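You operate a simulated robot arm through the tools that you are given. There is no shell and no other tool. Be economical: measure what you need, move in short steps, check, and stop when the job is done.

Carry out the task below with a simulated robot arm. There is one attempt and no reset: what you move stays moved.

TASK
Push the Groovy sign's loose stick home in the stick press.
Fine: sign in the press nest, press latch switch on hold for the push, then back on free; leave the rack's sticks and the Encore sign.

Only the result counts: the job must be done as asked and must still hold three seconds after the hand-in. Knocking over, shifting, dropping, spilling or breaking anything else fails it.

THE ROBOT
A 7-joint arm with a two-finger parallel gripper, fixed in place. Base frame: the origin is at the foot of the arm, x ahead of it, y to its left, z up; the work surface is at about z = 880. Lengths are in mm, angles in rad, forces in N, time in s.
Its first joint turns from -2.897 to 2.897 rad. Payload 4.4 kg.
Tool frame: the origin (TCP) lies between the finger pads and is the grasp point; the fingertips stand 23 mm ahead of it; z points along the fingers, y is the line along which they close. The gripper opens to 94 mm. The fingers are 38 mm wide and 10 mm thick; the gripper's body (54 by 96 mm) begins 39 mm behind the TCP.
Orientation is told as [roll, pitch, yaw] about the base's x, y, z axes, in that order, counted from this pose: with the fingers straight down and closing along the base's y, the tool's x points along the base's -x, its y along +y and its z along -z.

THE INTERFACE
- The arm moves only by the tool send_rows. Its argument "targets" is one flat list of numbers, 6 for each row, row after row: the shift along the base's x, y, z in units of 100 mm (1.0 is 100 mm), then the turn, a rotation vector about the base's x, y, z in units of 180 degrees (1.0 is 180 degrees). In form: [tx, ty, tz, rx, ry, rz, tx, ty, tz, rx, ry, rz, ...]. A call has 1 to 10 rows; each row is the pose to reach, as a shift and turn from the pose commanded when the call began. "fingers" is the gripper command, from -1 (fully open) to 1 (shut), values between in proportion, set as the call begins (left out, the last holds). A call with a number of a shift or a turn outside -1 to 1 is refused whole. Rows are played at 5 a second. More than 50 mm and 0.15 rad between two rows, or a gripper value outside its range, and nothing of the call is played. Where a pose cannot be reached the arm comes as near as it can. A force on the tool above 90 N (or 10 N above the force at the start of the call, whichever is more), or a blocked arm, ends the call early, and 0.2 s more pass. The fingers move at their own pace (about 72 mm/s each) and stop on an object; they squeeze with about 41 N. The grip force told is the motor's: it shows also when the fingers shut on nothing. Time passes only in rows, and 0.2 s behind the last, so rows that repeat a pose let the fingers close. It gives the time, the measured TCP pose, the force on the tool (base axes), the opening and the grip force at its end, in the units of the frame above (readings bear some noise).
- Cameras (640 x 400 px; columns grow to the right, rows downward): "scene" is fixed at [220.3, -650.8, 1659.5]; the picture's right is [0.82, -0.57, 0.00], its down [-0.24, -0.35, -0.91] and it looks along [0.52, 0.74, -0.42] (base axes); focal length 319 px, centre (320, 200). "wrist" rides on the gripper at [-39, 0, -44] in the tool frame; the picture's right is [0.00, -1.00, 0.00], its down [0.97, 0.00, -0.24] and it looks along [0.24, 0.00, 0.97] (tool axes); focal length 218 px, centre (320, 200). There is no depth. A picture from a camera that has moved, and an enlarged one, comes with that camera's place and axes in the base frame and with its lens.
- get_image(camera): a new picture of that camera. No time passes.
- zoom(camera, box): a new picture of the part [left, top, right, bottom] of that camera's present view, enlarged. No time passes.
- hand_in(): hands the job in; it is judged then, once.

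Work in short steps. Places have to be worked out from the pictures, the camera data and where the tool is seen: move nearer, look again, correct. Check each grasp and each placing, and mend what went wrong. You have 120 turns and 64 pictures in all, those below and enlarged ones among them. Open the gripper and draw the arm clear of the work before you hand the job in, unless the task says otherwise; then end with one line.

The tools are called after "Request:" as a command line: name --argument value ..., lists and objects as JSON in quotes. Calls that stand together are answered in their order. send_rows: Moves the arm, as the interface text tells. Its arguments: {"type":"object","properties":{"targets":{"type":"array"},"fingers":{"type":"number"}},"required":["targets"]} The other tools are called the same way: get_image (camera) takes a picture; zoom (camera, box) takes an enlarged picture of a part of a camera's view; hand_in () hands the job in.

At the start:

```text
time: 0.0
tool_pos: [813.2, 72.3, 1293.0]
orientation: [0.0, -0.001, 0.001]
contact_force: [1.1, 0.0, -1.3]
gripper_width: 94.3
grasp_force: 0.0
```

scene: 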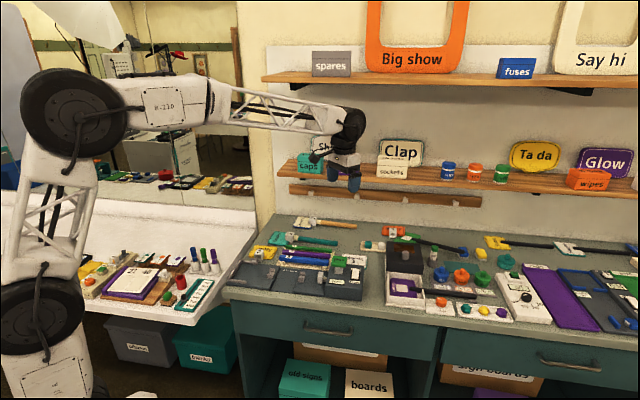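
wrist: 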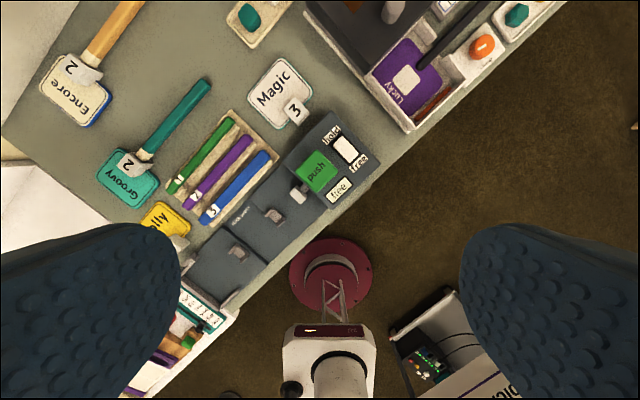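

I start by enlarging the press area in both cameras.

Request:
zoom --camera "scene" --box '[220, 210, 400, 310]'

Request:
zoom --camera "wrist" --box '[80, 50, 400, 250]'

```text
3.56 times, centred on (310, 260) of scene
camera zoom: at [220.3, -650.8, 1659.5], right [0.82, -0.57, 0.0], down [-0.24, -0.35, -0.91], along [0.52, 0.74, -0.42], focal length 1135 px, centre (356, -13)
```

zoom: 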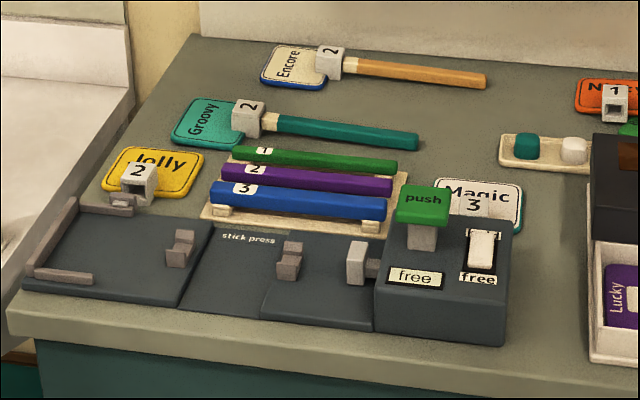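

```text
2.00 times, centred on (240, 150) of wrist
camera zoom: at [852.6, 72.2, 1336.8], right [0.0, -1.0, 0.0], down [-0.97, 0.0, 0.24], along [-0.24, 0.0, -0.97], focal length 436 px, centre (480, 300)
```

zoom: 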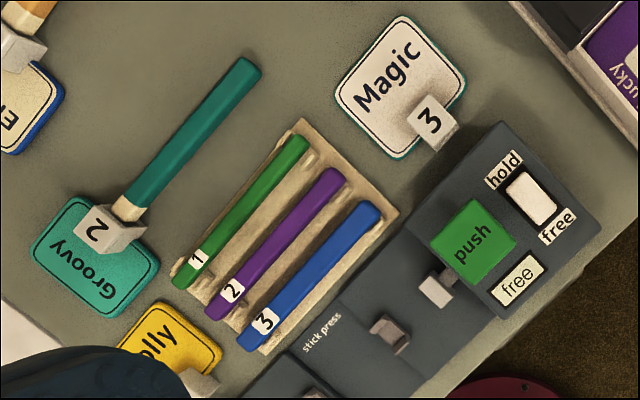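

The press axis and Groovy's stick both run at about -46° in the base frame. I'll move above the area between the nest and Groovy, and yaw to match.

Request:
send_rows --targets '[-0.05, 0.4, -0.05, 0, 0, -0.042, -0.1, 0.8, -0.1, 0, 0, -0.084, -0.2, 1.0, -0.2, 0, 0, -0.126, -0.3, 1.0, -0.2, 0, 0, -0.168, -0.3, 1.0, -0.2, 0, 0, -0.21, -0.3, 1.0, -0.2, 0, 0, -0.2546, -0.3, 1.0, -0.2, 0, 0, -0.2546]' --fingers -1

Request:
send_rows --targets '[-0.1, 0.4, 0, 0, 0, 0, -0.2, 0.8, 0, 0, 0, 0, -0.3, 1.0, 0, 0, 0, 0, -0.3, 1.0, 0, 0, 0, 0]'

Request:
get_image --camera "wrist"

```text
time: 1.6
tool_pos: [782.9, 173.0, 1273.5]
orientation: [0.0, -0.002, -0.801]
contact_force: [0.4, 0.2, -0.5]
gripper_width: 94.0
grasp_force: 0.1
```

```text
time: 2.6
tool_pos: [751.9, 274.1, 1273.5]
orientation: [0.001, 0.0, -0.799]
contact_force: [0.3, -0.5, -0.5]
gripper_width: 93.6
grasp_force: 0.0
```

```text
59 pictures are left
camera wrist: at [778.9, 245.9, 1318.4], right [-0.72, -0.7, 0.0], down [-0.68, 0.7, 0.24], along [-0.17, 0.17, -0.97], focal length 218 px, centre (320, 200)
```

wrist: 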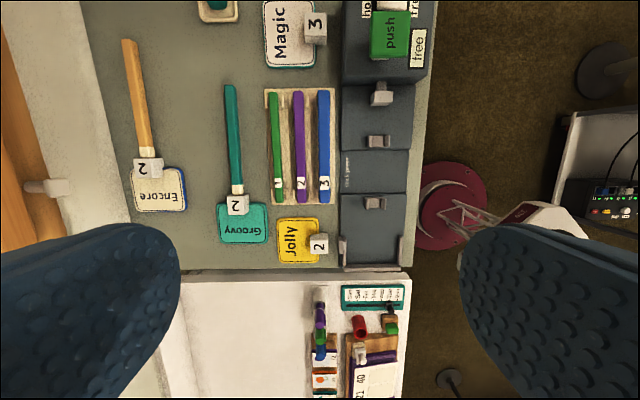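

The view is now aligned with the bench. I'll enlarge Groovy and the press.

Request:
zoom --camera "wrist" --box '[180, 130, 420, 280]'

Request:
zoom --camera "wrist" --box '[200, 0, 440, 150]'

```text
2.67 times, centred on (300, 205) of wrist
camera zoom: at [778.9, 245.9, 1318.4], right [-0.72, -0.7, 0.0], down [-0.68, 0.7, 0.24], along [-0.17, 0.17, -0.97], focal length 582 px, centre (373, 187)
```

zoom: 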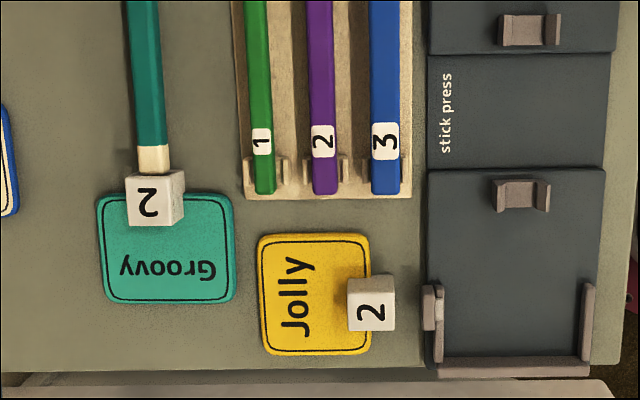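

```text
2.67 times, centred on (320, 75) of wrist
camera zoom: at [778.9, 245.9, 1318.4], right [-0.72, -0.7, 0.0], down [-0.68, 0.7, 0.24], along [-0.17, 0.17, -0.97], focal length 582 px, centre (320, 533)
```

zoom: 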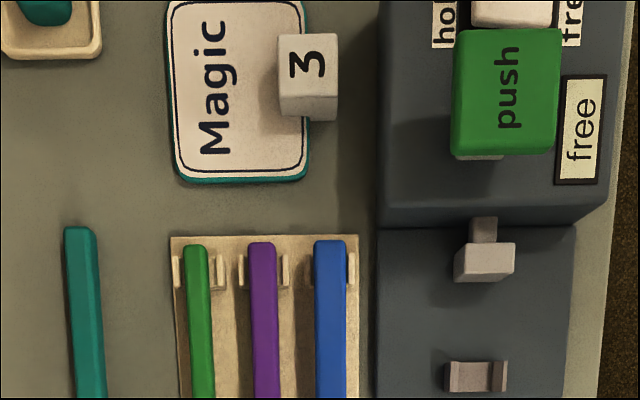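

Groovy's socket block looks to be near (815, 433), and the sign is already parallel to the press. I'll move above it and lower, for a closer look.

Request:
send_rows --targets '[0.16, 0.4, -0.1, 0, 0, 0, 0.32, 0.8, -0.2, 0, 0, 0, 0.5, 1.0, -0.5, 0, 0, 0, 0.6, 1.0, -0.85, 0, 0, 0, 0.6, 1.0, -1.0, 0, 0, 0, 0.6, 1.0, -1.0, 0, 0, 0]'

Request:
send_rows --targets '[0, 0.4, -0.3, 0, 0, 0, 0.03, 0.59, -0.7, 0, 0, 0, 0.03, 0.59, -0.7, 0, 0, 0]'

Request:
get_image --camera "wrist"

Request:
zoom --camera "scene" --box '[240, 200, 380, 290]'

```text
time: 4.0
tool_pos: [814.1, 371.5, 1173.7]
orientation: [0.001, 0.002, -0.8]
contact_force: [0.5, -0.3, 0.0]
gripper_width: 94.1
grasp_force: 0.1
```

```text
time: 4.7
tool_pos: [818.3, 429.4, 1107.9]
orientation: [0.002, -0.002, -0.802]
contact_force: [-39.1, -36.5, 9.4]
gripper_width: 93.9
grasp_force: 0.0
stopped in row 3: the force on the tool passed its limit (the readings are from after the stop); the commanded pose is now the measured one
```

```text
56 pictures are left
camera wrist: at [845.0, 401.4, 1150.9], right [-0.72, -0.7, 0.0], down [-0.68, 0.7, 0.24], along [-0.17, 0.17, -0.97], focal length 218 px, centre (320, 200)
```

wrist: 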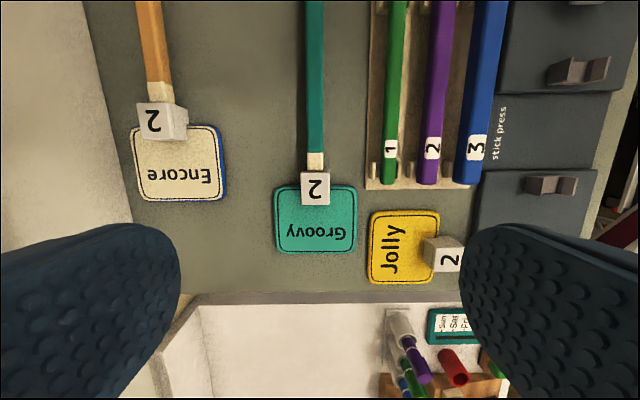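

```text
4.44 times, centred on (310, 245) of scene
camera zoom: at [220.3, -650.8, 1659.5], right [0.82, -0.57, 0.0], down [-0.24, -0.35, -0.91], along [0.52, 0.74, -0.42], focal length 1418 px, centre (364, 0)
```

zoom: 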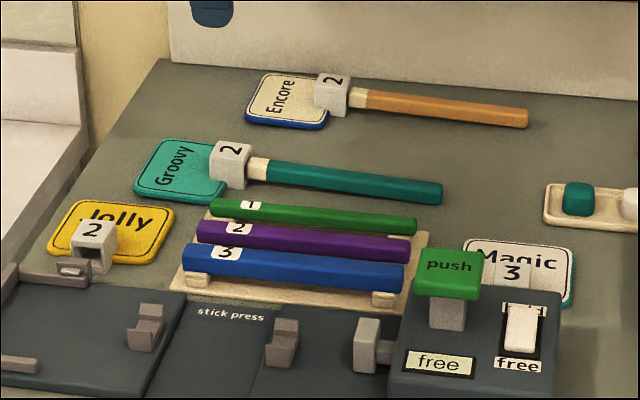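

The tool touched something towards the wall side. I'll check the scene before moving on.

Request:
get_image --camera "scene"

```text
54 pictures are left
```

scene: 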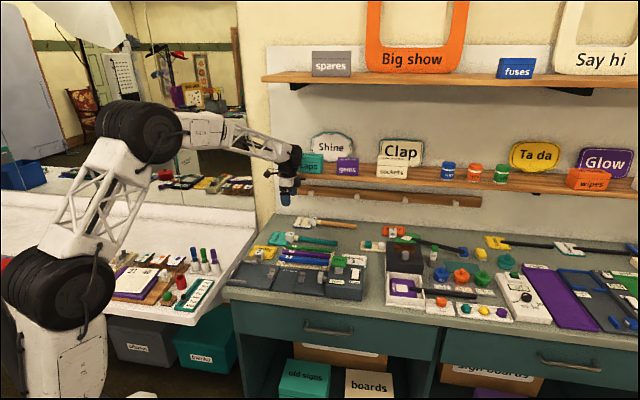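

Request:
zoom --camera "scene" --box '[240, 120, 380, 210]'

```text
4.44 times, centred on (310, 165) of scene
camera zoom: at [220.3, -650.8, 1659.5], right [0.82, -0.57, 0.0], down [-0.24, -0.35, -0.91], along [0.52, 0.74, -0.42], focal length 1418 px, centre (364, 356)
```

zoom: 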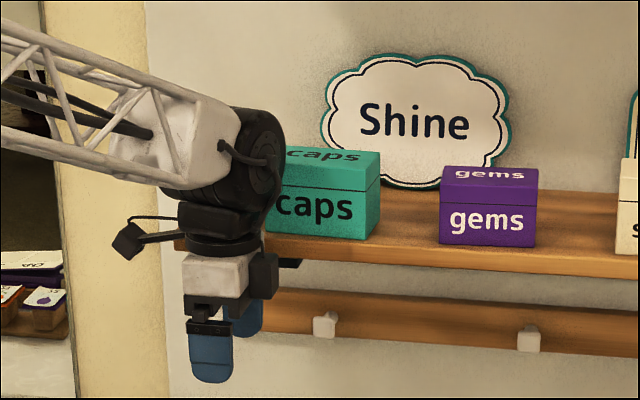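

The wrist seems to have grazed the shelf front. I'll back away from the wall and up, then look at the shelf edge.

Request:
send_rows --targets '[-0.2, -0.2, 0, 0, 0, 0, -0.4, -0.4, 0.1, 0, 0, 0, -0.6, -0.6, 0.3, 0, 0, 0, -0.8, -0.8, 0.5, 0, 0, 0, -0.8, -0.8, 0.5, 0, 0, 0]'

Request:
get_image --camera "wrist"

Request:
zoom --camera "scene" --box '[240, 120, 380, 210]'

```text
time: 5.9
tool_pos: [736.5, 348.2, 1154.7]
orientation: [0.003, -0.001, -0.801]
contact_force: [0.0, 0.4, -0.3]
gripper_width: 94.0
grasp_force: 0.0
```

```text
52 pictures are left
camera wrist: at [762.6, 320.4, 1199.1], right [-0.72, -0.7, 0.0], down [-0.68, 0.7, 0.24], along [-0.17, 0.17, -0.97], focal length 218 px, centre (320, 200)
```

wrist: 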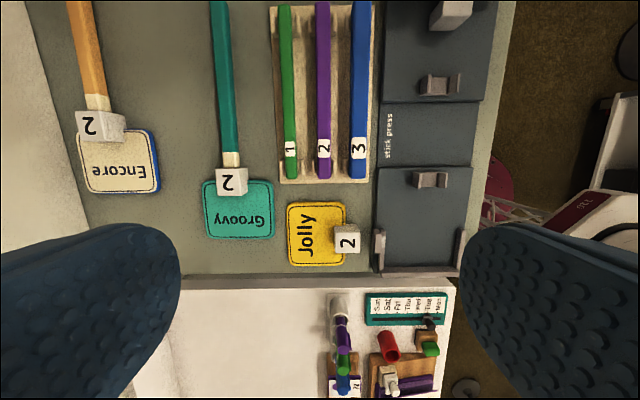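

```text
4.44 times, centred on (310, 165) of scene
camera zoom: at [220.3, -650.8, 1659.5], right [0.82, -0.57, 0.0], down [-0.24, -0.35, -0.91], along [0.52, 0.74, -0.42], focal length 1418 px, centre (364, 356)
```

zoom: 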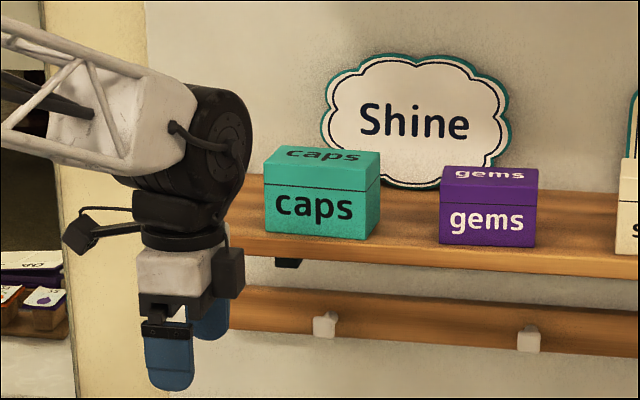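

Caps is unmoved. I'll tilt the wrist towards the wall to see the shelf front edge from here.

Request:
send_rows --targets '[0, 0, 0.1, 0.03, -0.031, 0, 0, 0, 0.2, 0.06, -0.062, 0, 0, 0, 0.3, 0.09, -0.093, 0, 0, 0, 0.4, 0.12, -0.124, 0, 0, 0, 0.4, 0.15, -0.155, 0, 0, 0, 0.4, 0.15, -0.155, 0]'

Request:
get_image --camera "wrist"

```text
time: 7.3
tool_pos: [738.7, 350.2, 1195.6]
orientation: [0.681, -0.003, -0.804]
contact_force: [0.7, 0.4, -0.3]
gripper_width: 94.2
grasp_force: 0.1
```

```text
50 pictures are left
camera wrist: at [746.1, 303.2, 1229.8], right [-0.56, -0.54, -0.63], down [-0.78, 0.59, 0.18], along [0.27, 0.6, -0.75], focal length 218 px, centre (320, 200)
```

wrist: 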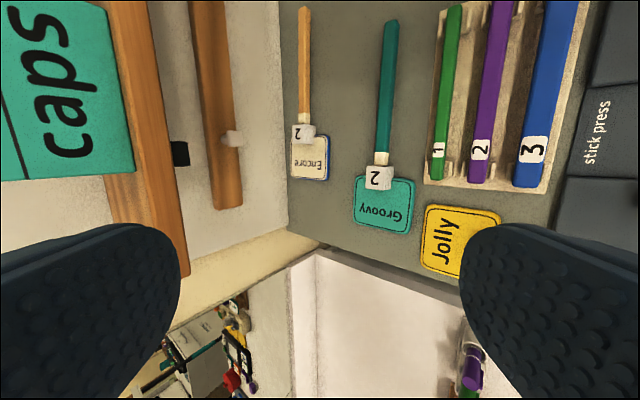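

I need a second viewpoint on the shelf edge, so I'll lower 55 mm with the same tilt and look again.

Request:
send_rows --targets '[0, 0, -0.3, 0, 0, 0, 0, 0, -0.55, 0, 0, 0, 0, 0, -0.55, 0, 0, 0]'

Request:
get_image --camera "wrist"

```text
time: 8.1
tool_pos: [740.4, 352.3, 1140.1]
orientation: [0.68, -0.003, -0.801]
contact_force: [-0.2, 0.6, -0.3]
gripper_width: 93.9
grasp_force: 0.1
```

```text
49 pictures are left
camera wrist: at [747.1, 305.9, 1173.1], right [-0.56, -0.54, -0.63], down [-0.78, 0.59, 0.19], along [0.27, 0.6, -0.76], focal length 218 px, centre (320, 200)
```

wrist: 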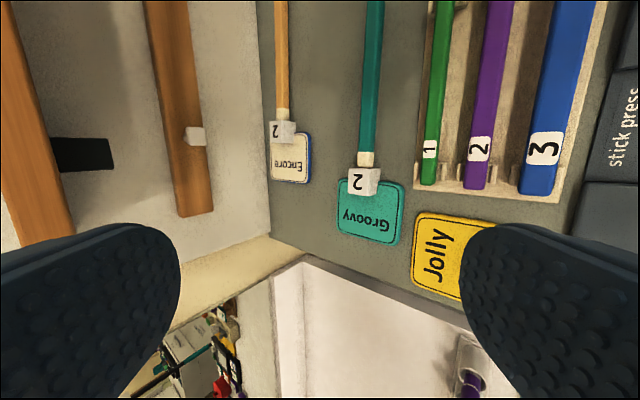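

The shelf front edge is about 58 mm wallward of Groovy's block line, at z ≈ 1170–1190, so the hand must get below it before moving in. I'll untilt, descend away from the wall, then slide in underneath.

Request:
send_rows --targets '[0, 0, 0, -0.03, 0.031, 0, 0, 0, 0, -0.06, 0.062, 0, 0, 0, 0, -0.09, 0.093, 0, 0, 0, -0.1, -0.12, 0.124, 0, 0, 0, -0.2, -0.15, 0.155, 0, 0.1, 0.1, -0.6, -0.15, 0.155, 0, 0.2, 0.3, -0.95, -0.15, 0.155, 0, 0.4, 0.5, -1.0, -0.15, 0.155, 0, 0.4, 0.5, -1.0, -0.15, 0.155, 0]' --fingers -0.49

Request:
get_image --camera "wrist"

Request:
zoom --camera "scene" --box '[220, 110, 400, 310]'

```text
time: 10.1
tool_pos: [780.2, 401.4, 1040.9]
orientation: [0.002, -0.003, -0.802]
contact_force: [-0.1, -0.5, 0.6]
gripper_width: 69.8
grasp_force: 0.1
```

```text
48 pictures are left
camera wrist: at [806.7, 373.7, 1086.0], right [-0.72, -0.7, 0.0], down [-0.68, 0.7, 0.24], along [-0.17, 0.17, -0.97], focal length 218 px, centre (320, 200)
```

wrist: 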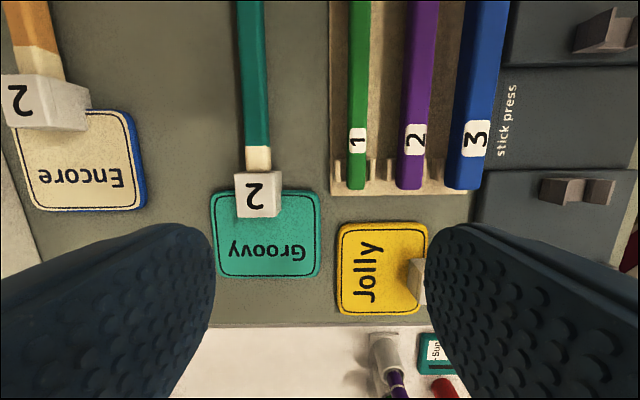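

```text
2.00 times, centred on (310, 210) of scene
camera zoom: at [220.3, -650.8, 1659.5], right [0.82, -0.57, 0.0], down [-0.24, -0.35, -0.91], along [0.52, 0.74, -0.42], focal length 638 px, centre (340, 180)
```

zoom: 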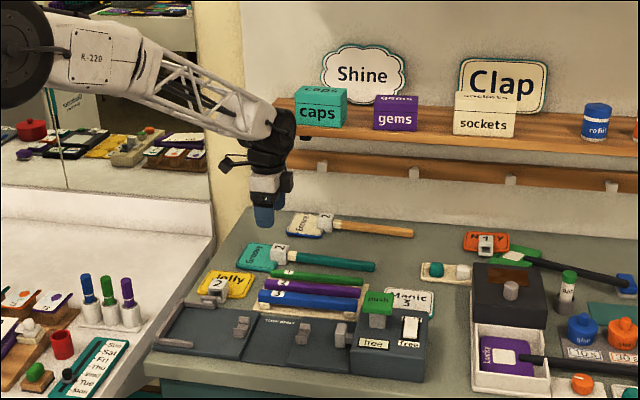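

Groovy's block is about 50 mm wallward of the TCP and aligned with it. I'll drop to z ≈ 970, which puts the hand below the shelf, then slide in 50 mm.

Request:
send_rows --targets '[0, 0, -0.35, 0, 0, 0, 0, 0, -0.7, 0, 0, 0, 0.12, 0.12, -0.7, 0, 0, 0, 0.24, 0.23, -0.7, 0, 0, 0, 0.355, 0.345, -0.7, 0, 0, 0, 0.355, 0.345, -0.7, 0, 0, 0]'

Request:
get_image --camera "wrist"

Request:
zoom --camera "scene" --box '[240, 140, 380, 270]'

```text
time: 11.5
tool_pos: [813.7, 432.9, 971.8]
orientation: [0.001, -0.004, -0.801]
contact_force: [0.8, -0.7, -0.2]
gripper_width: 69.9
grasp_force: 0.1
```

```text
46 pictures are left
camera wrist: at [841.2, 406.2, 1016.1], right [-0.72, -0.7, 0.0], down [-0.68, 0.7, 0.24], along [-0.16, 0.17, -0.97], focal length 218 px, centre (320, 200)
```

wrist: 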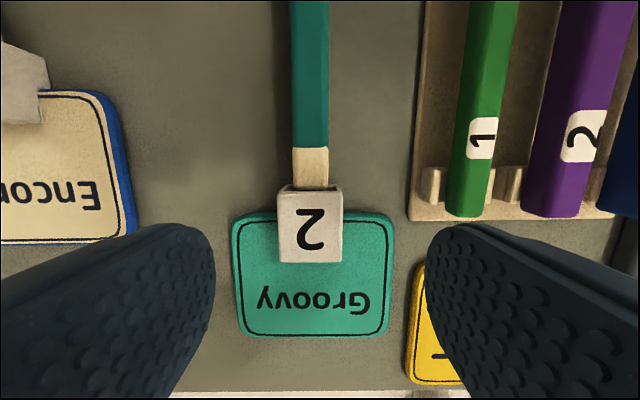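

```text
3.08 times, centred on (310, 205) of scene
camera zoom: at [220.3, -650.8, 1659.5], right [0.82, -0.57, 0.0], down [-0.24, -0.35, -0.91], along [0.52, 0.74, -0.42], focal length 982 px, centre (351, 185)
```

zoom: 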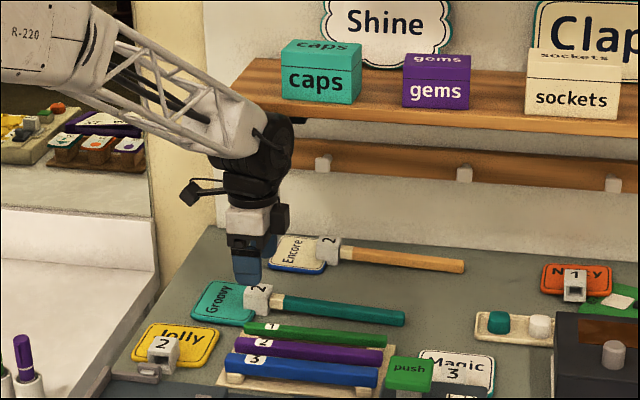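

There was no contact. The block is 5 mm to the wall side of centre, so I'll correct that and descend to z ≈ 914 with the fingers straddling it.

Request:
send_rows --targets '[0.036, 0.035, 0, 0, 0, 0, 0.036, 0.035, -0.2, 0, 0, 0, 0.036, 0.035, -0.4, 0, 0, 0, 0.036, 0.035, -0.57, 0, 0, 0, 0.036, 0.035, -0.57, 0, 0, 0]'

Request:
zoom --camera "scene" --box '[250, 180, 350, 260]'

Request:
get_image --camera "wrist"

```text
time: 12.7
tool_pos: [817.2, 438.6, 915.9]
orientation: [0.001, -0.003, -0.801]
contact_force: [0.0, -0.5, -1.1]
gripper_width: 69.9
grasp_force: 0.1
```

```text
5.00 times, centred on (300, 220) of scene
camera zoom: at [220.3, -650.8, 1659.5], right [0.82, -0.57, 0.0], down [-0.24, -0.35, -0.91], along [0.52, 0.74, -0.42], focal length 1596 px, centre (420, 100)
```

zoom: 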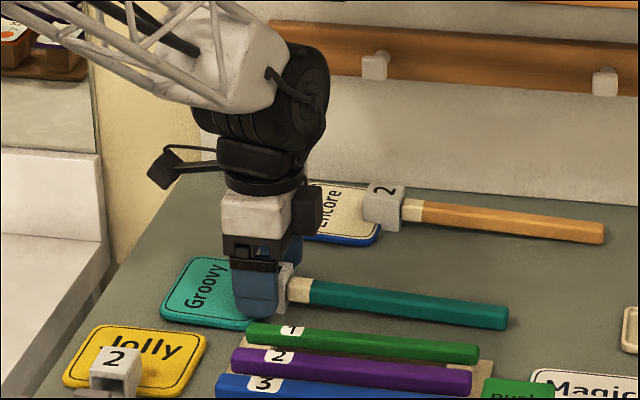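

```text
43 pictures are left
camera wrist: at [844.6, 411.0, 959.2], right [-0.72, -0.7, 0.0], down [-0.68, 0.7, 0.24], along [-0.16, 0.17, -0.97], focal length 218 px, centre (320, 200)
```

wrist: 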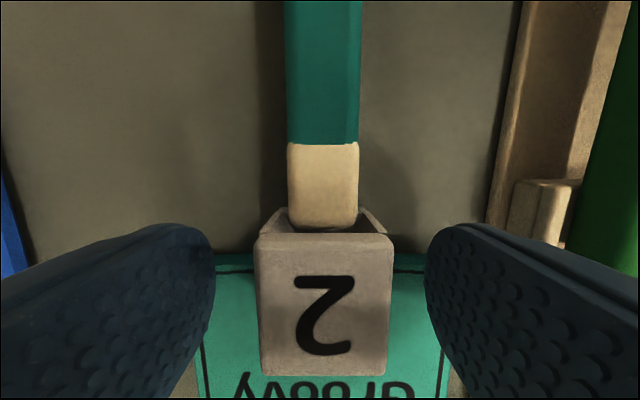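

The block is centred between the fingers, so I'll close on it.

Request:
send_rows --targets '[0, 0, 0, 0, 0, 0, 0, 0, 0, 0, 0, 0, 0, 0, 0, 0, 0, 0, 0, 0, 0, 0, 0, 0]' --fingers 1

Request:
send_rows --targets '[0, 0, 0.04, 0, 0, 0, 0, 0, 0.08, 0, 0, 0, 0, 0, 0.12, 0, 0, 0, 0, 0, 0.15, 0, 0, 0, 0, 0, 0.15, 0, 0, 0]'

Request:
get_image --camera "wrist"

Request:
zoom --camera "scene" --box '[250, 180, 350, 260]'

```text
time: 13.7
tool_pos: [818.1, 439.4, 914.0]
orientation: [0.003, -0.002, -0.801]
contact_force: [0.1, -0.2, 0.1]
gripper_width: 31.5
grasp_force: 40.7
```

```text
time: 14.9
tool_pos: [817.7, 437.2, 930.6]
orientation: [0.001, -0.002, -0.801]
contact_force: [-0.2, -0.3, -1.1]
gripper_width: 31.7
grasp_force: 41.1
```

```text
42 pictures are left
camera wrist: at [844.9, 410.2, 973.8], right [-0.72, -0.7, 0.0], down [-0.68, 0.7, 0.24], along [-0.17, 0.17, -0.97], focal length 218 px, centre (320, 200)
```

wrist: 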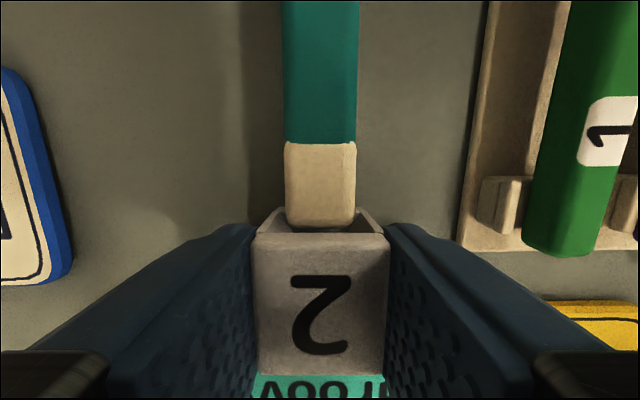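

```text
5.00 times, centred on (300, 220) of scene
camera zoom: at [220.3, -650.8, 1659.5], right [0.82, -0.57, 0.0], down [-0.24, -0.35, -0.91], along [0.52, 0.74, -0.42], focal length 1596 px, centre (420, 100)
```

zoom: 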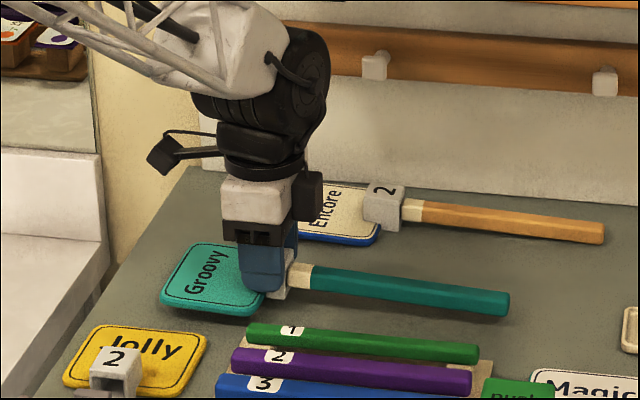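

Groovy is lifted level with the stick held in its socket. I'll raise it to z ≈ 972 (still under the shelf), then carry it slowly towards the press.

Request:
send_rows --targets '[0, 0, 0.2, 0, 0, 0, 0, 0, 0.4, 0, 0, 0, -0.1, -0.1, 0.42, 0, 0, 0, -0.25, -0.245, 0.42, 0, 0, 0, -0.42, -0.41, 0.42, 0, 0, 0, -0.59, -0.575, 0.5, 0, 0, 0, -0.76, -0.74, 0.6, 0, 0, 0, -0.9, -0.875, 0.7, 0, 0, 0, -1.0, -0.972, 0.75, 0, 0, 0, -1.0, -0.972, 0.75, 0, 0, 0]'

Request:
get_image --camera "wrist"

Request:
zoom --camera "scene" --box '[220, 180, 370, 300]'

```text
time: 17.1
tool_pos: [719.9, 343.2, 1005.4]
orientation: [0.002, -0.002, -0.8]
contact_force: [-0.6, -0.8, -1.3]
gripper_width: 31.6
grasp_force: 41.1
```

```text
40 pictures are left
camera wrist: at [747.0, 315.6, 1049.3], right [-0.72, -0.7, 0.0], down [-0.68, 0.7, 0.24], along [-0.17, 0.17, -0.97], focal length 218 px, centre (320, 200)
```

wrist: 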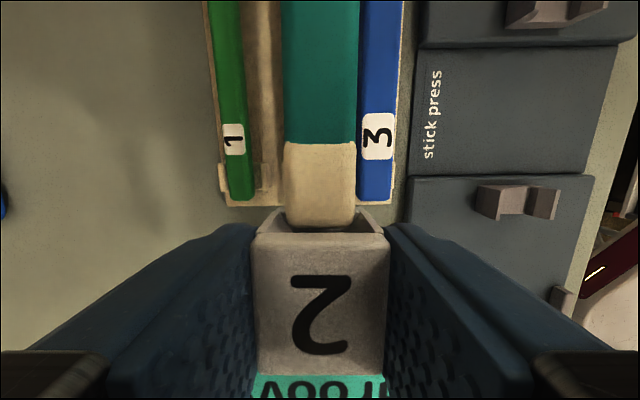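

```text
3.33 times, centred on (295, 240) of scene
camera zoom: at [220.3, -650.8, 1659.5], right [0.82, -0.57, 0.0], down [-0.24, -0.35, -0.91], along [0.52, 0.74, -0.42], focal length 1064 px, centre (403, 67)
```

zoom: 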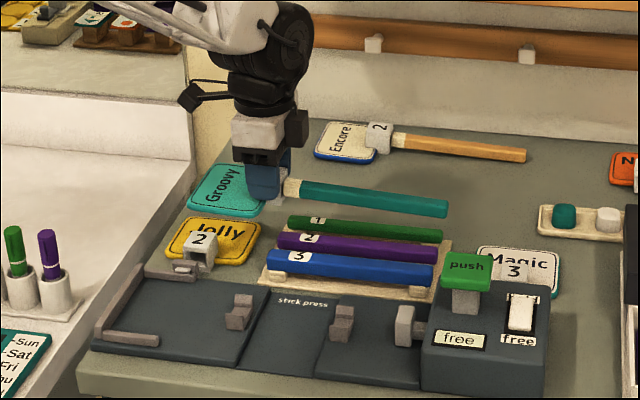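

The fork centreline computes to u ≈ -623 (131 mm more towards the operator). I'll carry on, also shifting 43 mm towards the back stop.

Request:
send_rows --targets '[-0.15, -0.05, 0, 0, 0, 0, -0.35, -0.11, 0, 0, 0, 0, -0.6, -0.18, 0, 0, 0, 0, -0.8, -0.23, 0, 0, 0, 0, -0.874, -0.25, 0, 0, 0, 0, -0.874, -0.25, 0, 0, 0, 0]'

Request:
send_rows --targets '[-0.12, -0.12, 0, 0, 0, 0, -0.28, -0.27, 0, 0, 0, 0, -0.366, -0.356, 0, 0, 0, 0, -0.366, -0.356, 0, 0, 0, 0]'

Request:
get_image --camera "wrist"

Request:
zoom --camera "scene" --box '[220, 210, 370, 310]'

```text
time: 18.5
tool_pos: [631.1, 315.9, 1006.1]
orientation: [0.002, -0.003, -0.8]
contact_force: [0.6, -0.1, -1.2]
gripper_width: 31.5
grasp_force: 41.3
```

```text
time: 19.5
tool_pos: [592.8, 280.3, 1003.9]
orientation: [0.002, -0.002, -0.801]
contact_force: [-0.2, 0.5, -1.3]
gripper_width: 31.4
grasp_force: 40.8
```

```text
38 pictures are left
camera wrist: at [620.1, 253.1, 1047.7], right [-0.72, -0.7, 0.0], down [-0.68, 0.7, 0.24], along [-0.17, 0.17, -0.97], focal length 218 px, centre (320, 200)
```

wrist: 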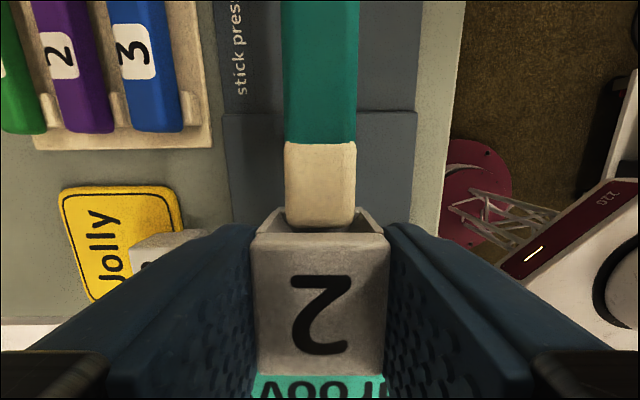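

```text
4.00 times, centred on (295, 260) of scene
camera zoom: at [220.3, -650.8, 1659.5], right [0.82, -0.57, 0.0], down [-0.24, -0.35, -0.91], along [0.52, 0.74, -0.42], focal length 1277 px, centre (420, -40)
```

zoom: 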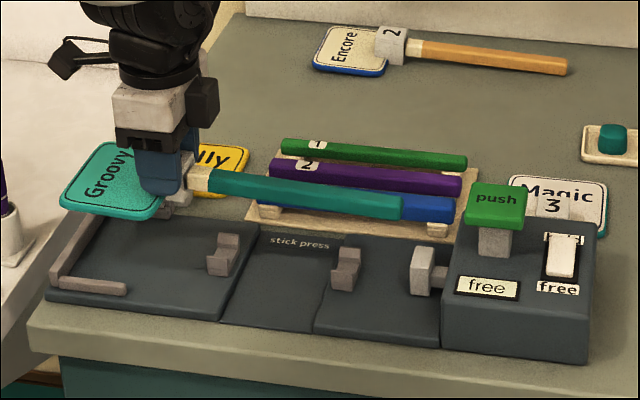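

The carried sign sits over the nest. I'll lower it to about 25 mm above the nest floor, then check it against the side walls.

Request:
send_rows --targets '[0, 0, -0.2, 0, 0, 0, 0, 0, -0.4, 0, 0, 0, 0, 0, -0.5, 0, 0, 0, 0, 0, -0.5, 0, 0, 0]'

Request:
get_image --camera "wrist"

Request:
zoom --camera "scene" --box '[225, 225, 345, 300]'

```text
time: 20.5
tool_pos: [593.4, 283.0, 952.3]
orientation: [0.003, -0.002, -0.8]
contact_force: [-0.7, -0.3, -0.7]
gripper_width: 31.7
grasp_force: 41.7
```

```text
36 pictures are left
camera wrist: at [620.9, 254.5, 996.2], right [-0.72, -0.7, 0.0], down [-0.68, 0.7, 0.24], along [-0.16, 0.17, -0.97], focal length 218 px, centre (320, 200)
```

wrist: 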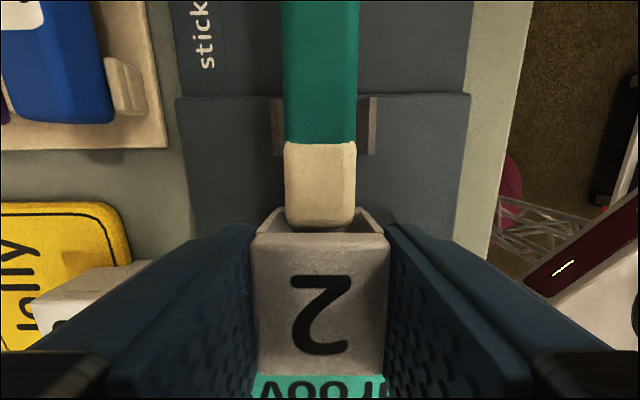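

```text
5.33 times, centred on (285, 262) of scene
camera zoom: at [220.3, -650.8, 1659.5], right [0.82, -0.57, 0.0], down [-0.24, -0.35, -0.91], along [0.52, 0.74, -0.42], focal length 1702 px, centre (507, -133)
```

zoom: 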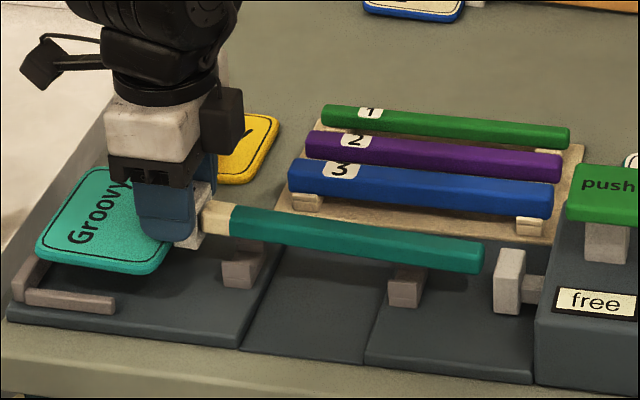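

Request:
zoom --camera "scene" --box '[222, 250, 282, 290]'

```text
10.00 times, centred on (252, 270) of scene
camera zoom: at [220.3, -650.8, 1659.5], right [0.82, -0.57, 0.0], down [-0.24, -0.35, -0.91], along [0.52, 0.74, -0.42], focal length 3192 px, centre (1000, -500)
```

zoom: 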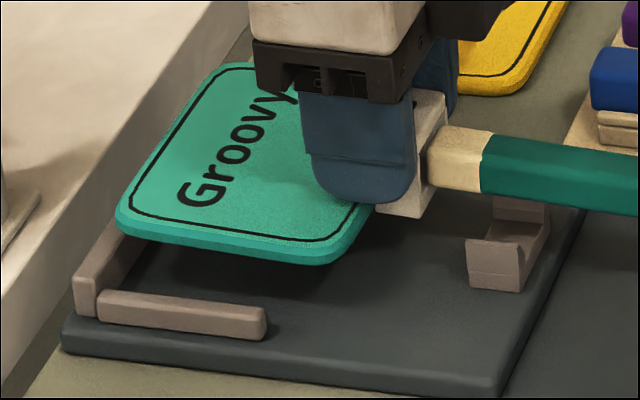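

The stick is about 1.7 mm off the fork centre, with roughly 4 mm to the back stop and 8 mm to the ram. I'll apply the lateral correction and lower gently.

Request:
send_rows --targets '[-0.012, -0.012, 0, 0, 0, 0, -0.012, -0.012, -0.06, 0, 0, 0, -0.012, -0.012, -0.12, 0, 0, 0, -0.012, -0.012, -0.12, 0, 0, 0]'

Request:
zoom --camera "scene" --box '[222, 240, 342, 300]'

Request:
get_image --camera "wrist"

```text
time: 21.5
tool_pos: [591.4, 279.2, 941.6]
orientation: [0.004, -0.002, -0.8]
contact_force: [-0.8, 0.4, -0.3]
gripper_width: 31.8
grasp_force: 41.0
```

```text
5.33 times, centred on (282, 270) of scene
camera zoom: at [220.3, -650.8, 1659.5], right [0.82, -0.57, 0.0], down [-0.24, -0.35, -0.91], along [0.52, 0.74, -0.42], focal length 1702 px, centre (523, -173)
```

zoom: 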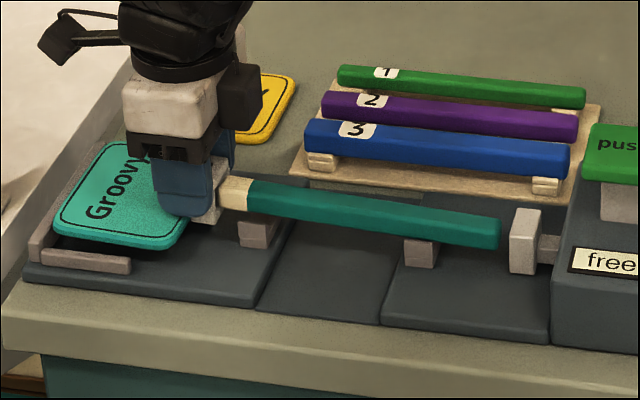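

```text
32 pictures are left
camera wrist: at [620.1, 252.1, 985.1], right [-0.72, -0.7, 0.0], down [-0.68, 0.7, 0.24], along [-0.17, 0.17, -0.97], focal length 218 px, centre (320, 200)
```

wrist: 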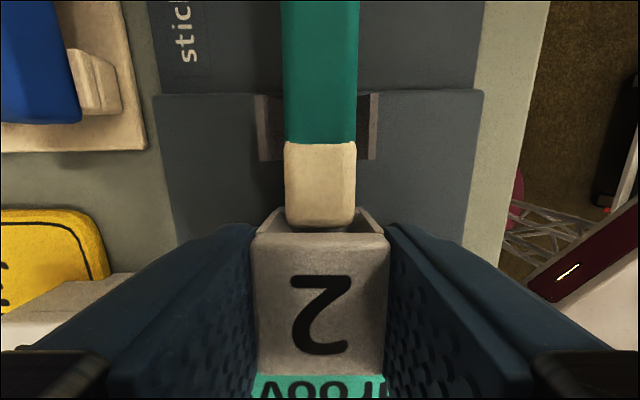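

The stick is now centred on the fork within 1 mm. I'll lower a further 10 mm and watch the force.

Request:
send_rows --targets '[0, 0, -0.04, 0, 0, 0, 0, 0, -0.07, 0, 0, 0, 0, 0, -0.1, 0, 0, 0, 0, 0, -0.1, 0, 0, 0]'

Request:
zoom --camera "scene" --box '[222, 250, 342, 310]'

```text
time: 22.5
tool_pos: [593.5, 281.0, 932.3]
orientation: [0.005, -0.001, -0.803]
contact_force: [1.5, -0.8, 6.8]
gripper_width: 31.5
grasp_force: 41.1
```

```text
5.33 times, centred on (282, 280) of scene
camera zoom: at [220.3, -650.8, 1659.5], right [0.82, -0.57, 0.0], down [-0.24, -0.35, -0.91], along [0.52, 0.74, -0.42], focal length 1702 px, centre (523, -227)
```

zoom: 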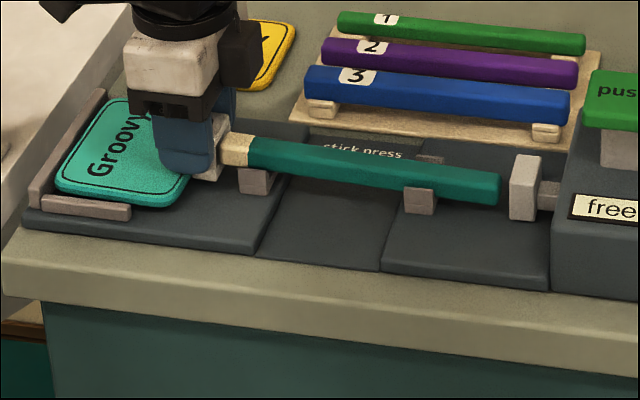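

There's light contact at 7 N. I'll check whether it's the nest floor or a wall.

Request:
zoom --camera "scene" --box '[222, 255, 282, 295]'

Request:
zoom --camera "wrist" --box '[140, 60, 460, 260]'

```text
10.00 times, centred on (252, 275) of scene
camera zoom: at [220.3, -650.8, 1659.5], right [0.82, -0.57, 0.0], down [-0.24, -0.35, -0.91], along [0.52, 0.74, -0.42], focal length 3192 px, centre (1000, -550)
```

zoom: 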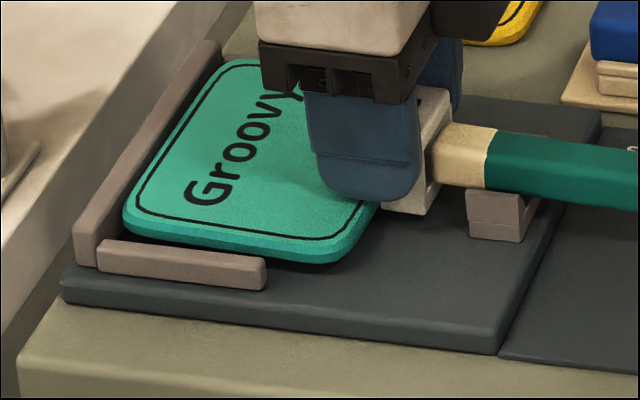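

```text
2.00 times, centred on (300, 160) of wrist
camera zoom: at [620.2, 252.6, 976.0], right [-0.72, -0.7, 0.0], down [-0.68, 0.7, 0.24], along [-0.16, 0.17, -0.97], focal length 436 px, centre (360, 280)
```

zoom: 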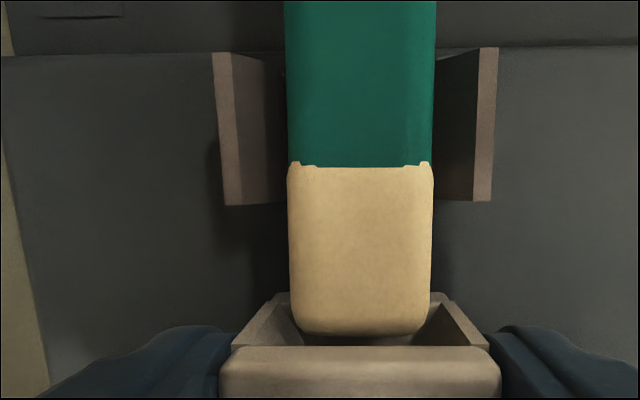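

Alignment is good. The board looks a few mm above the floor, so I'll ease down 2 mm and watch the force.

Request:
send_rows --targets '[0, 0, -0.02, 0, 0, 0, 0, 0, -0.02, 0, 0, 0, 0, 0, -0.02, 0, 0, 0]'

```text
time: 23.3
tool_pos: [593.6, 279.3, 931.0]
orientation: [0.0, -0.002, -0.802]
contact_force: [1.1, 0.0, 5.3]
gripper_width: 31.9
grasp_force: 40.8
```

Request:
send_rows --targets '[0, 0, -0.02, 0, 0, 0, 0, 0, -0.02, 0, 0, 0]'

Request:
send_rows --targets '[0, 0, -0.015, 0, 0, 0, 0, 0, -0.015, 0, 0, 0]'

Request:
zoom --camera "scene" --box '[222, 250, 342, 310]'

```text
time: 23.9
tool_pos: [592.2, 279.2, 928.8]
orientation: [0.003, -0.003, -0.802]
contact_force: [0.3, 0.7, 4.0]
gripper_width: 31.8
grasp_force: 41.0
```

```text
time: 24.5
tool_pos: [593.0, 279.4, 928.0]
orientation: [0.0, -0.002, -0.803]
contact_force: [-0.2, -0.7, 6.4]
gripper_width: 32.0
grasp_force: 40.8
```

```text
5.33 times, centred on (282, 280) of scene
camera zoom: at [220.3, -650.8, 1659.5], right [0.82, -0.57, 0.0], down [-0.24, -0.35, -0.91], along [0.52, 0.74, -0.42], focal length 1702 px, centre (523, -227)
```

zoom: 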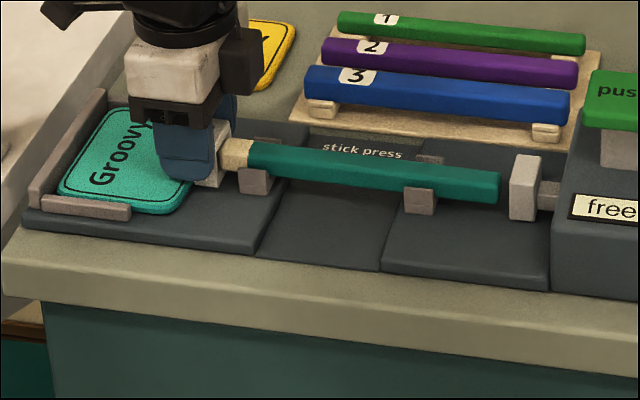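

Request:
send_rows --targets '[0, 0, -0.015, 0, 0, 0, 0, 0, -0.015, 0, 0, 0]'

Request:
zoom --camera "scene" --box '[222, 255, 282, 295]'

```text
time: 25.1
tool_pos: [593.6, 280.1, 925.0]
orientation: [0.004, -0.002, -0.8]
contact_force: [-4.8, 2.2, 21.2]
gripper_width: 31.7
grasp_force: 41.5
```

```text
10.00 times, centred on (252, 275) of scene
camera zoom: at [220.3, -650.8, 1659.5], right [0.82, -0.57, 0.0], down [-0.24, -0.35, -0.91], along [0.52, 0.74, -0.42], focal length 3192 px, centre (1000, -550)
```

zoom: 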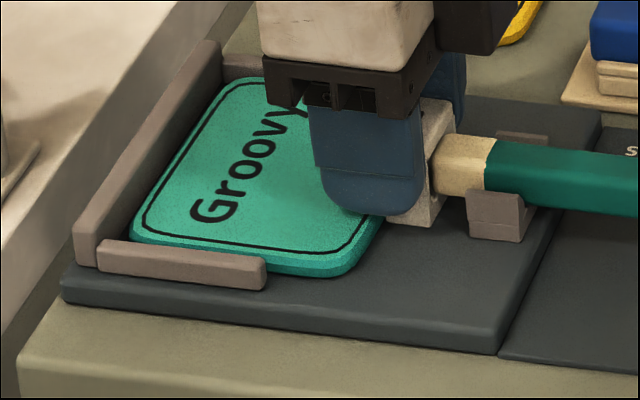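

The board is on the nest floor. I'll ease off the pressure and slide it 4 mm along the axis to seat against the back stop.

Request:
send_rows --targets '[0, 0, 0.015, 0, 0, 0, -0.007, 0.007, 0.015, 0, 0, 0, -0.014, 0.014, 0.015, 0, 0, 0, -0.014, 0.014, 0.015, 0, 0, 0]'

Request:
send_rows --targets '[-0.007, 0.007, 0, 0, 0, 0, -0.014, 0.014, 0, 0, 0, 0, -0.014, 0.014, 0, 0, 0, 0]'

Request:
zoom --camera "scene" --box '[222, 255, 282, 295]'

```text
time: 26.1
tool_pos: [591.8, 280.7, 927.3]
orientation: [0.003, 0.0, -0.801]
contact_force: [2.6, 0.9, 0.2]
gripper_width: 31.8
grasp_force: 40.8
```

```text
time: 26.9
tool_pos: [590.8, 282.5, 926.7]
orientation: [0.002, 0.0, -0.801]
contact_force: [13.4, -13.4, -3.7]
gripper_width: 31.7
grasp_force: 40.7
```

```text
10.00 times, centred on (252, 275) of scene
camera zoom: at [220.3, -650.8, 1659.5], right [0.82, -0.57, 0.0], down [-0.24, -0.35, -0.91], along [0.52, 0.74, -0.42], focal length 3192 px, centre (1000, -550)
```

zoom: 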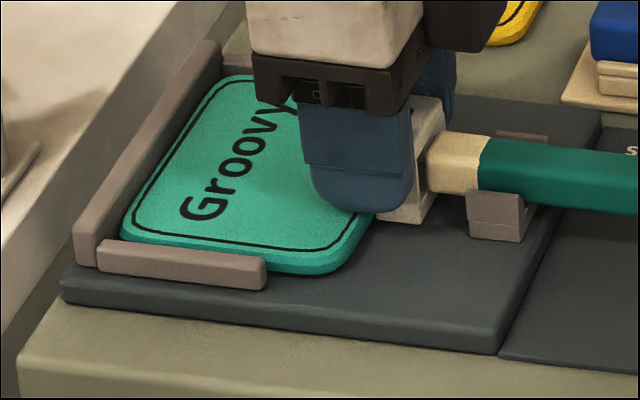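

The board is now against the back stop (19 N along the axis). I'll relax the load slightly, then open just enough to release.

Request:
send_rows --targets '[0.005, -0.005, -0.01, 0, 0, 0, 0.005, -0.005, -0.01, 0, 0, 0]'

Request:
send_rows --targets '[0, 0, 0, 0, 0, 0, 0, 0, 0, 0, 0, 0, 0, 0, 0, 0, 0, 0]' --fingers -0.1

Request:
send_rows --targets '[0, 0, 0.2, 0, 0, 0, 0, 0, 0.5, 0, 0, 0, 0, 0, 1.0, 0, 0, 0, 0, 0, 1.0, 0, 0, 0]'

Request:
get_image --camera "wrist"

Request:
zoom --camera "scene" --box '[225, 240, 375, 330]'

```text
time: 27.5
tool_pos: [591.5, 281.9, 925.8]
orientation: [0.004, -0.002, -0.802]
contact_force: [12.0, -12.4, 12.3]
gripper_width: 31.9
grasp_force: 41.5
```

```text
time: 28.3
tool_pos: [590.8, 281.8, 924.8]
orientation: [0.001, -0.002, -0.801]
contact_force: [0.0, 0.4, 0.0]
gripper_width: 51.5
grasp_force: 0.0
```

```text
time: 29.3
tool_pos: [588.4, 281.1, 1026.2]
orientation: [0.003, -0.001, -0.802]
contact_force: [0.5, -0.1, 0.5]
gripper_width: 51.6
grasp_force: 0.0
```

```text
25 pictures are left
camera wrist: at [616.1, 253.6, 1069.8], right [-0.72, -0.7, 0.0], down [-0.68, 0.7, 0.24], along [-0.17, 0.17, -0.97], focal length 218 px, centre (320, 200)
```

wrist: 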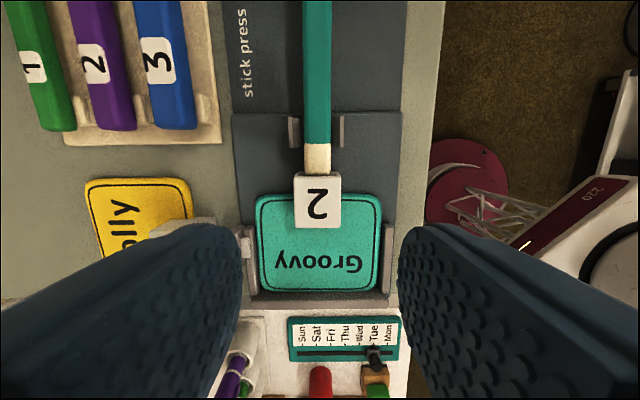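

```text
4.27 times, centred on (300, 285) of scene
camera zoom: at [220.3, -650.8, 1659.5], right [0.82, -0.57, 0.0], down [-0.24, -0.35, -0.91], along [0.52, 0.74, -0.42], focal length 1362 px, centre (405, -163)
```

zoom: 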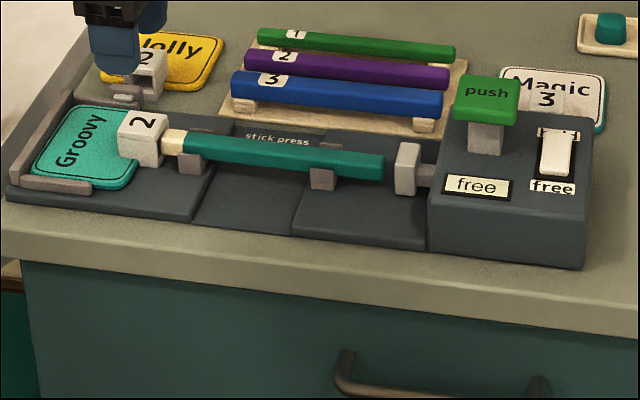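

Groovy is seated in the nest with its stick in both forks, facing the ram. Next I'll shut the fingers and travel above the push button and switch for a close look.

Request:
send_rows --targets '[0.2, -0.2, 0.3, 0, 0, 0, 0.5, -0.5, 0.6, 0, 0, 0, 0.8, -0.78, 0.8, 0, 0, 0, 1.0, -0.95, 0.8, 0, 0, 0]' --fingers 1

Request:
send_rows --targets '[0.33, -0.32, 0, 0, 0, 0, 0.66, -0.64, 0, 0, 0, 0, 1.0, -0.95, 0, 0, 0, 0]'

Request:
send_rows --targets '[0.3, -0.28, 0, 0, 0, 0, 0.47, -0.4, 0, 0, 0, 0, 0.47, -0.4, 0, 0, 0, 0]'

Request:
get_image --camera "wrist"

```text
refused: row 2 steps farther than a row can; nothing moved
```

```text
time: 30.1
tool_pos: [690.7, 185.4, 1022.8]
orientation: [0.001, -0.002, -0.8]
contact_force: [-0.4, -0.5, 0.4]
gripper_width: 51.6
grasp_force: 0.1
```

```text
time: 30.9
tool_pos: [737.3, 146.3, 1022.2]
orientation: [0.003, -0.003, -0.8]
contact_force: [0.9, 0.1, 0.0]
gripper_width: 51.5
grasp_force: 0.1
```

```text
23 pictures are left
camera wrist: at [763.7, 118.8, 1065.9], right [-0.72, -0.7, 0.0], down [-0.68, 0.7, 0.24], along [-0.17, 0.17, -0.97], focal length 218 px, centre (320, 200)
```

wrist: 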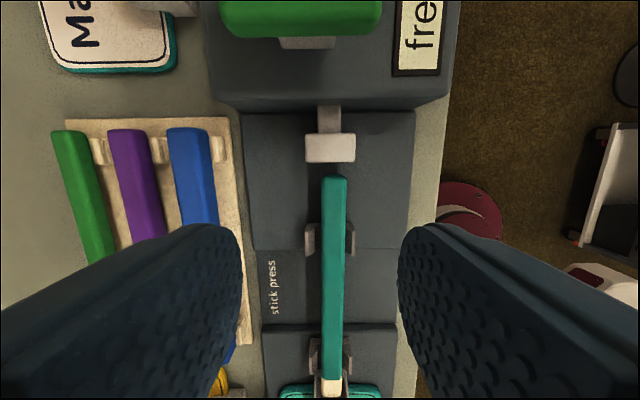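

The first row was refused, but the rest passed safely. The stick end is aligned with the ram, about 11 mm from it. I'll go up and over to the switch.

Request:
send_rows --targets '[0, 0, 0.4, 0, 0, 0, 0.25, -0.25, 0.7, 0, 0, 0, 0.55, -0.55, 0.8, 0, 0, 0, 0.85, -0.85, 0.8, 0, 0, 0, 0.98, -0.98, 0.8, 0, 0, 0, 0.98, -0.98, 0.8, 0, 0, 0]' --fingers 1

Request:
get_image --camera "wrist"

```text
time: 32.3
tool_pos: [835.2, 47.9, 1103.9]
orientation: [0.001, -0.001, -0.801]
contact_force: [0.1, 0.4, 0.4]
gripper_width: 0.0
grasp_force: 41.2
```

```text
22 pictures are left
camera wrist: at [861.8, 20.3, 1148.1], right [-0.72, -0.7, 0.0], down [-0.68, 0.7, 0.24], along [-0.17, 0.17, -0.97], focal length 218 px, centre (320, 200)
```

wrist: 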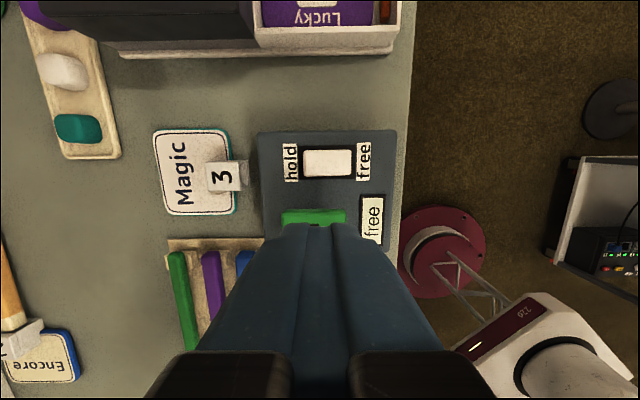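

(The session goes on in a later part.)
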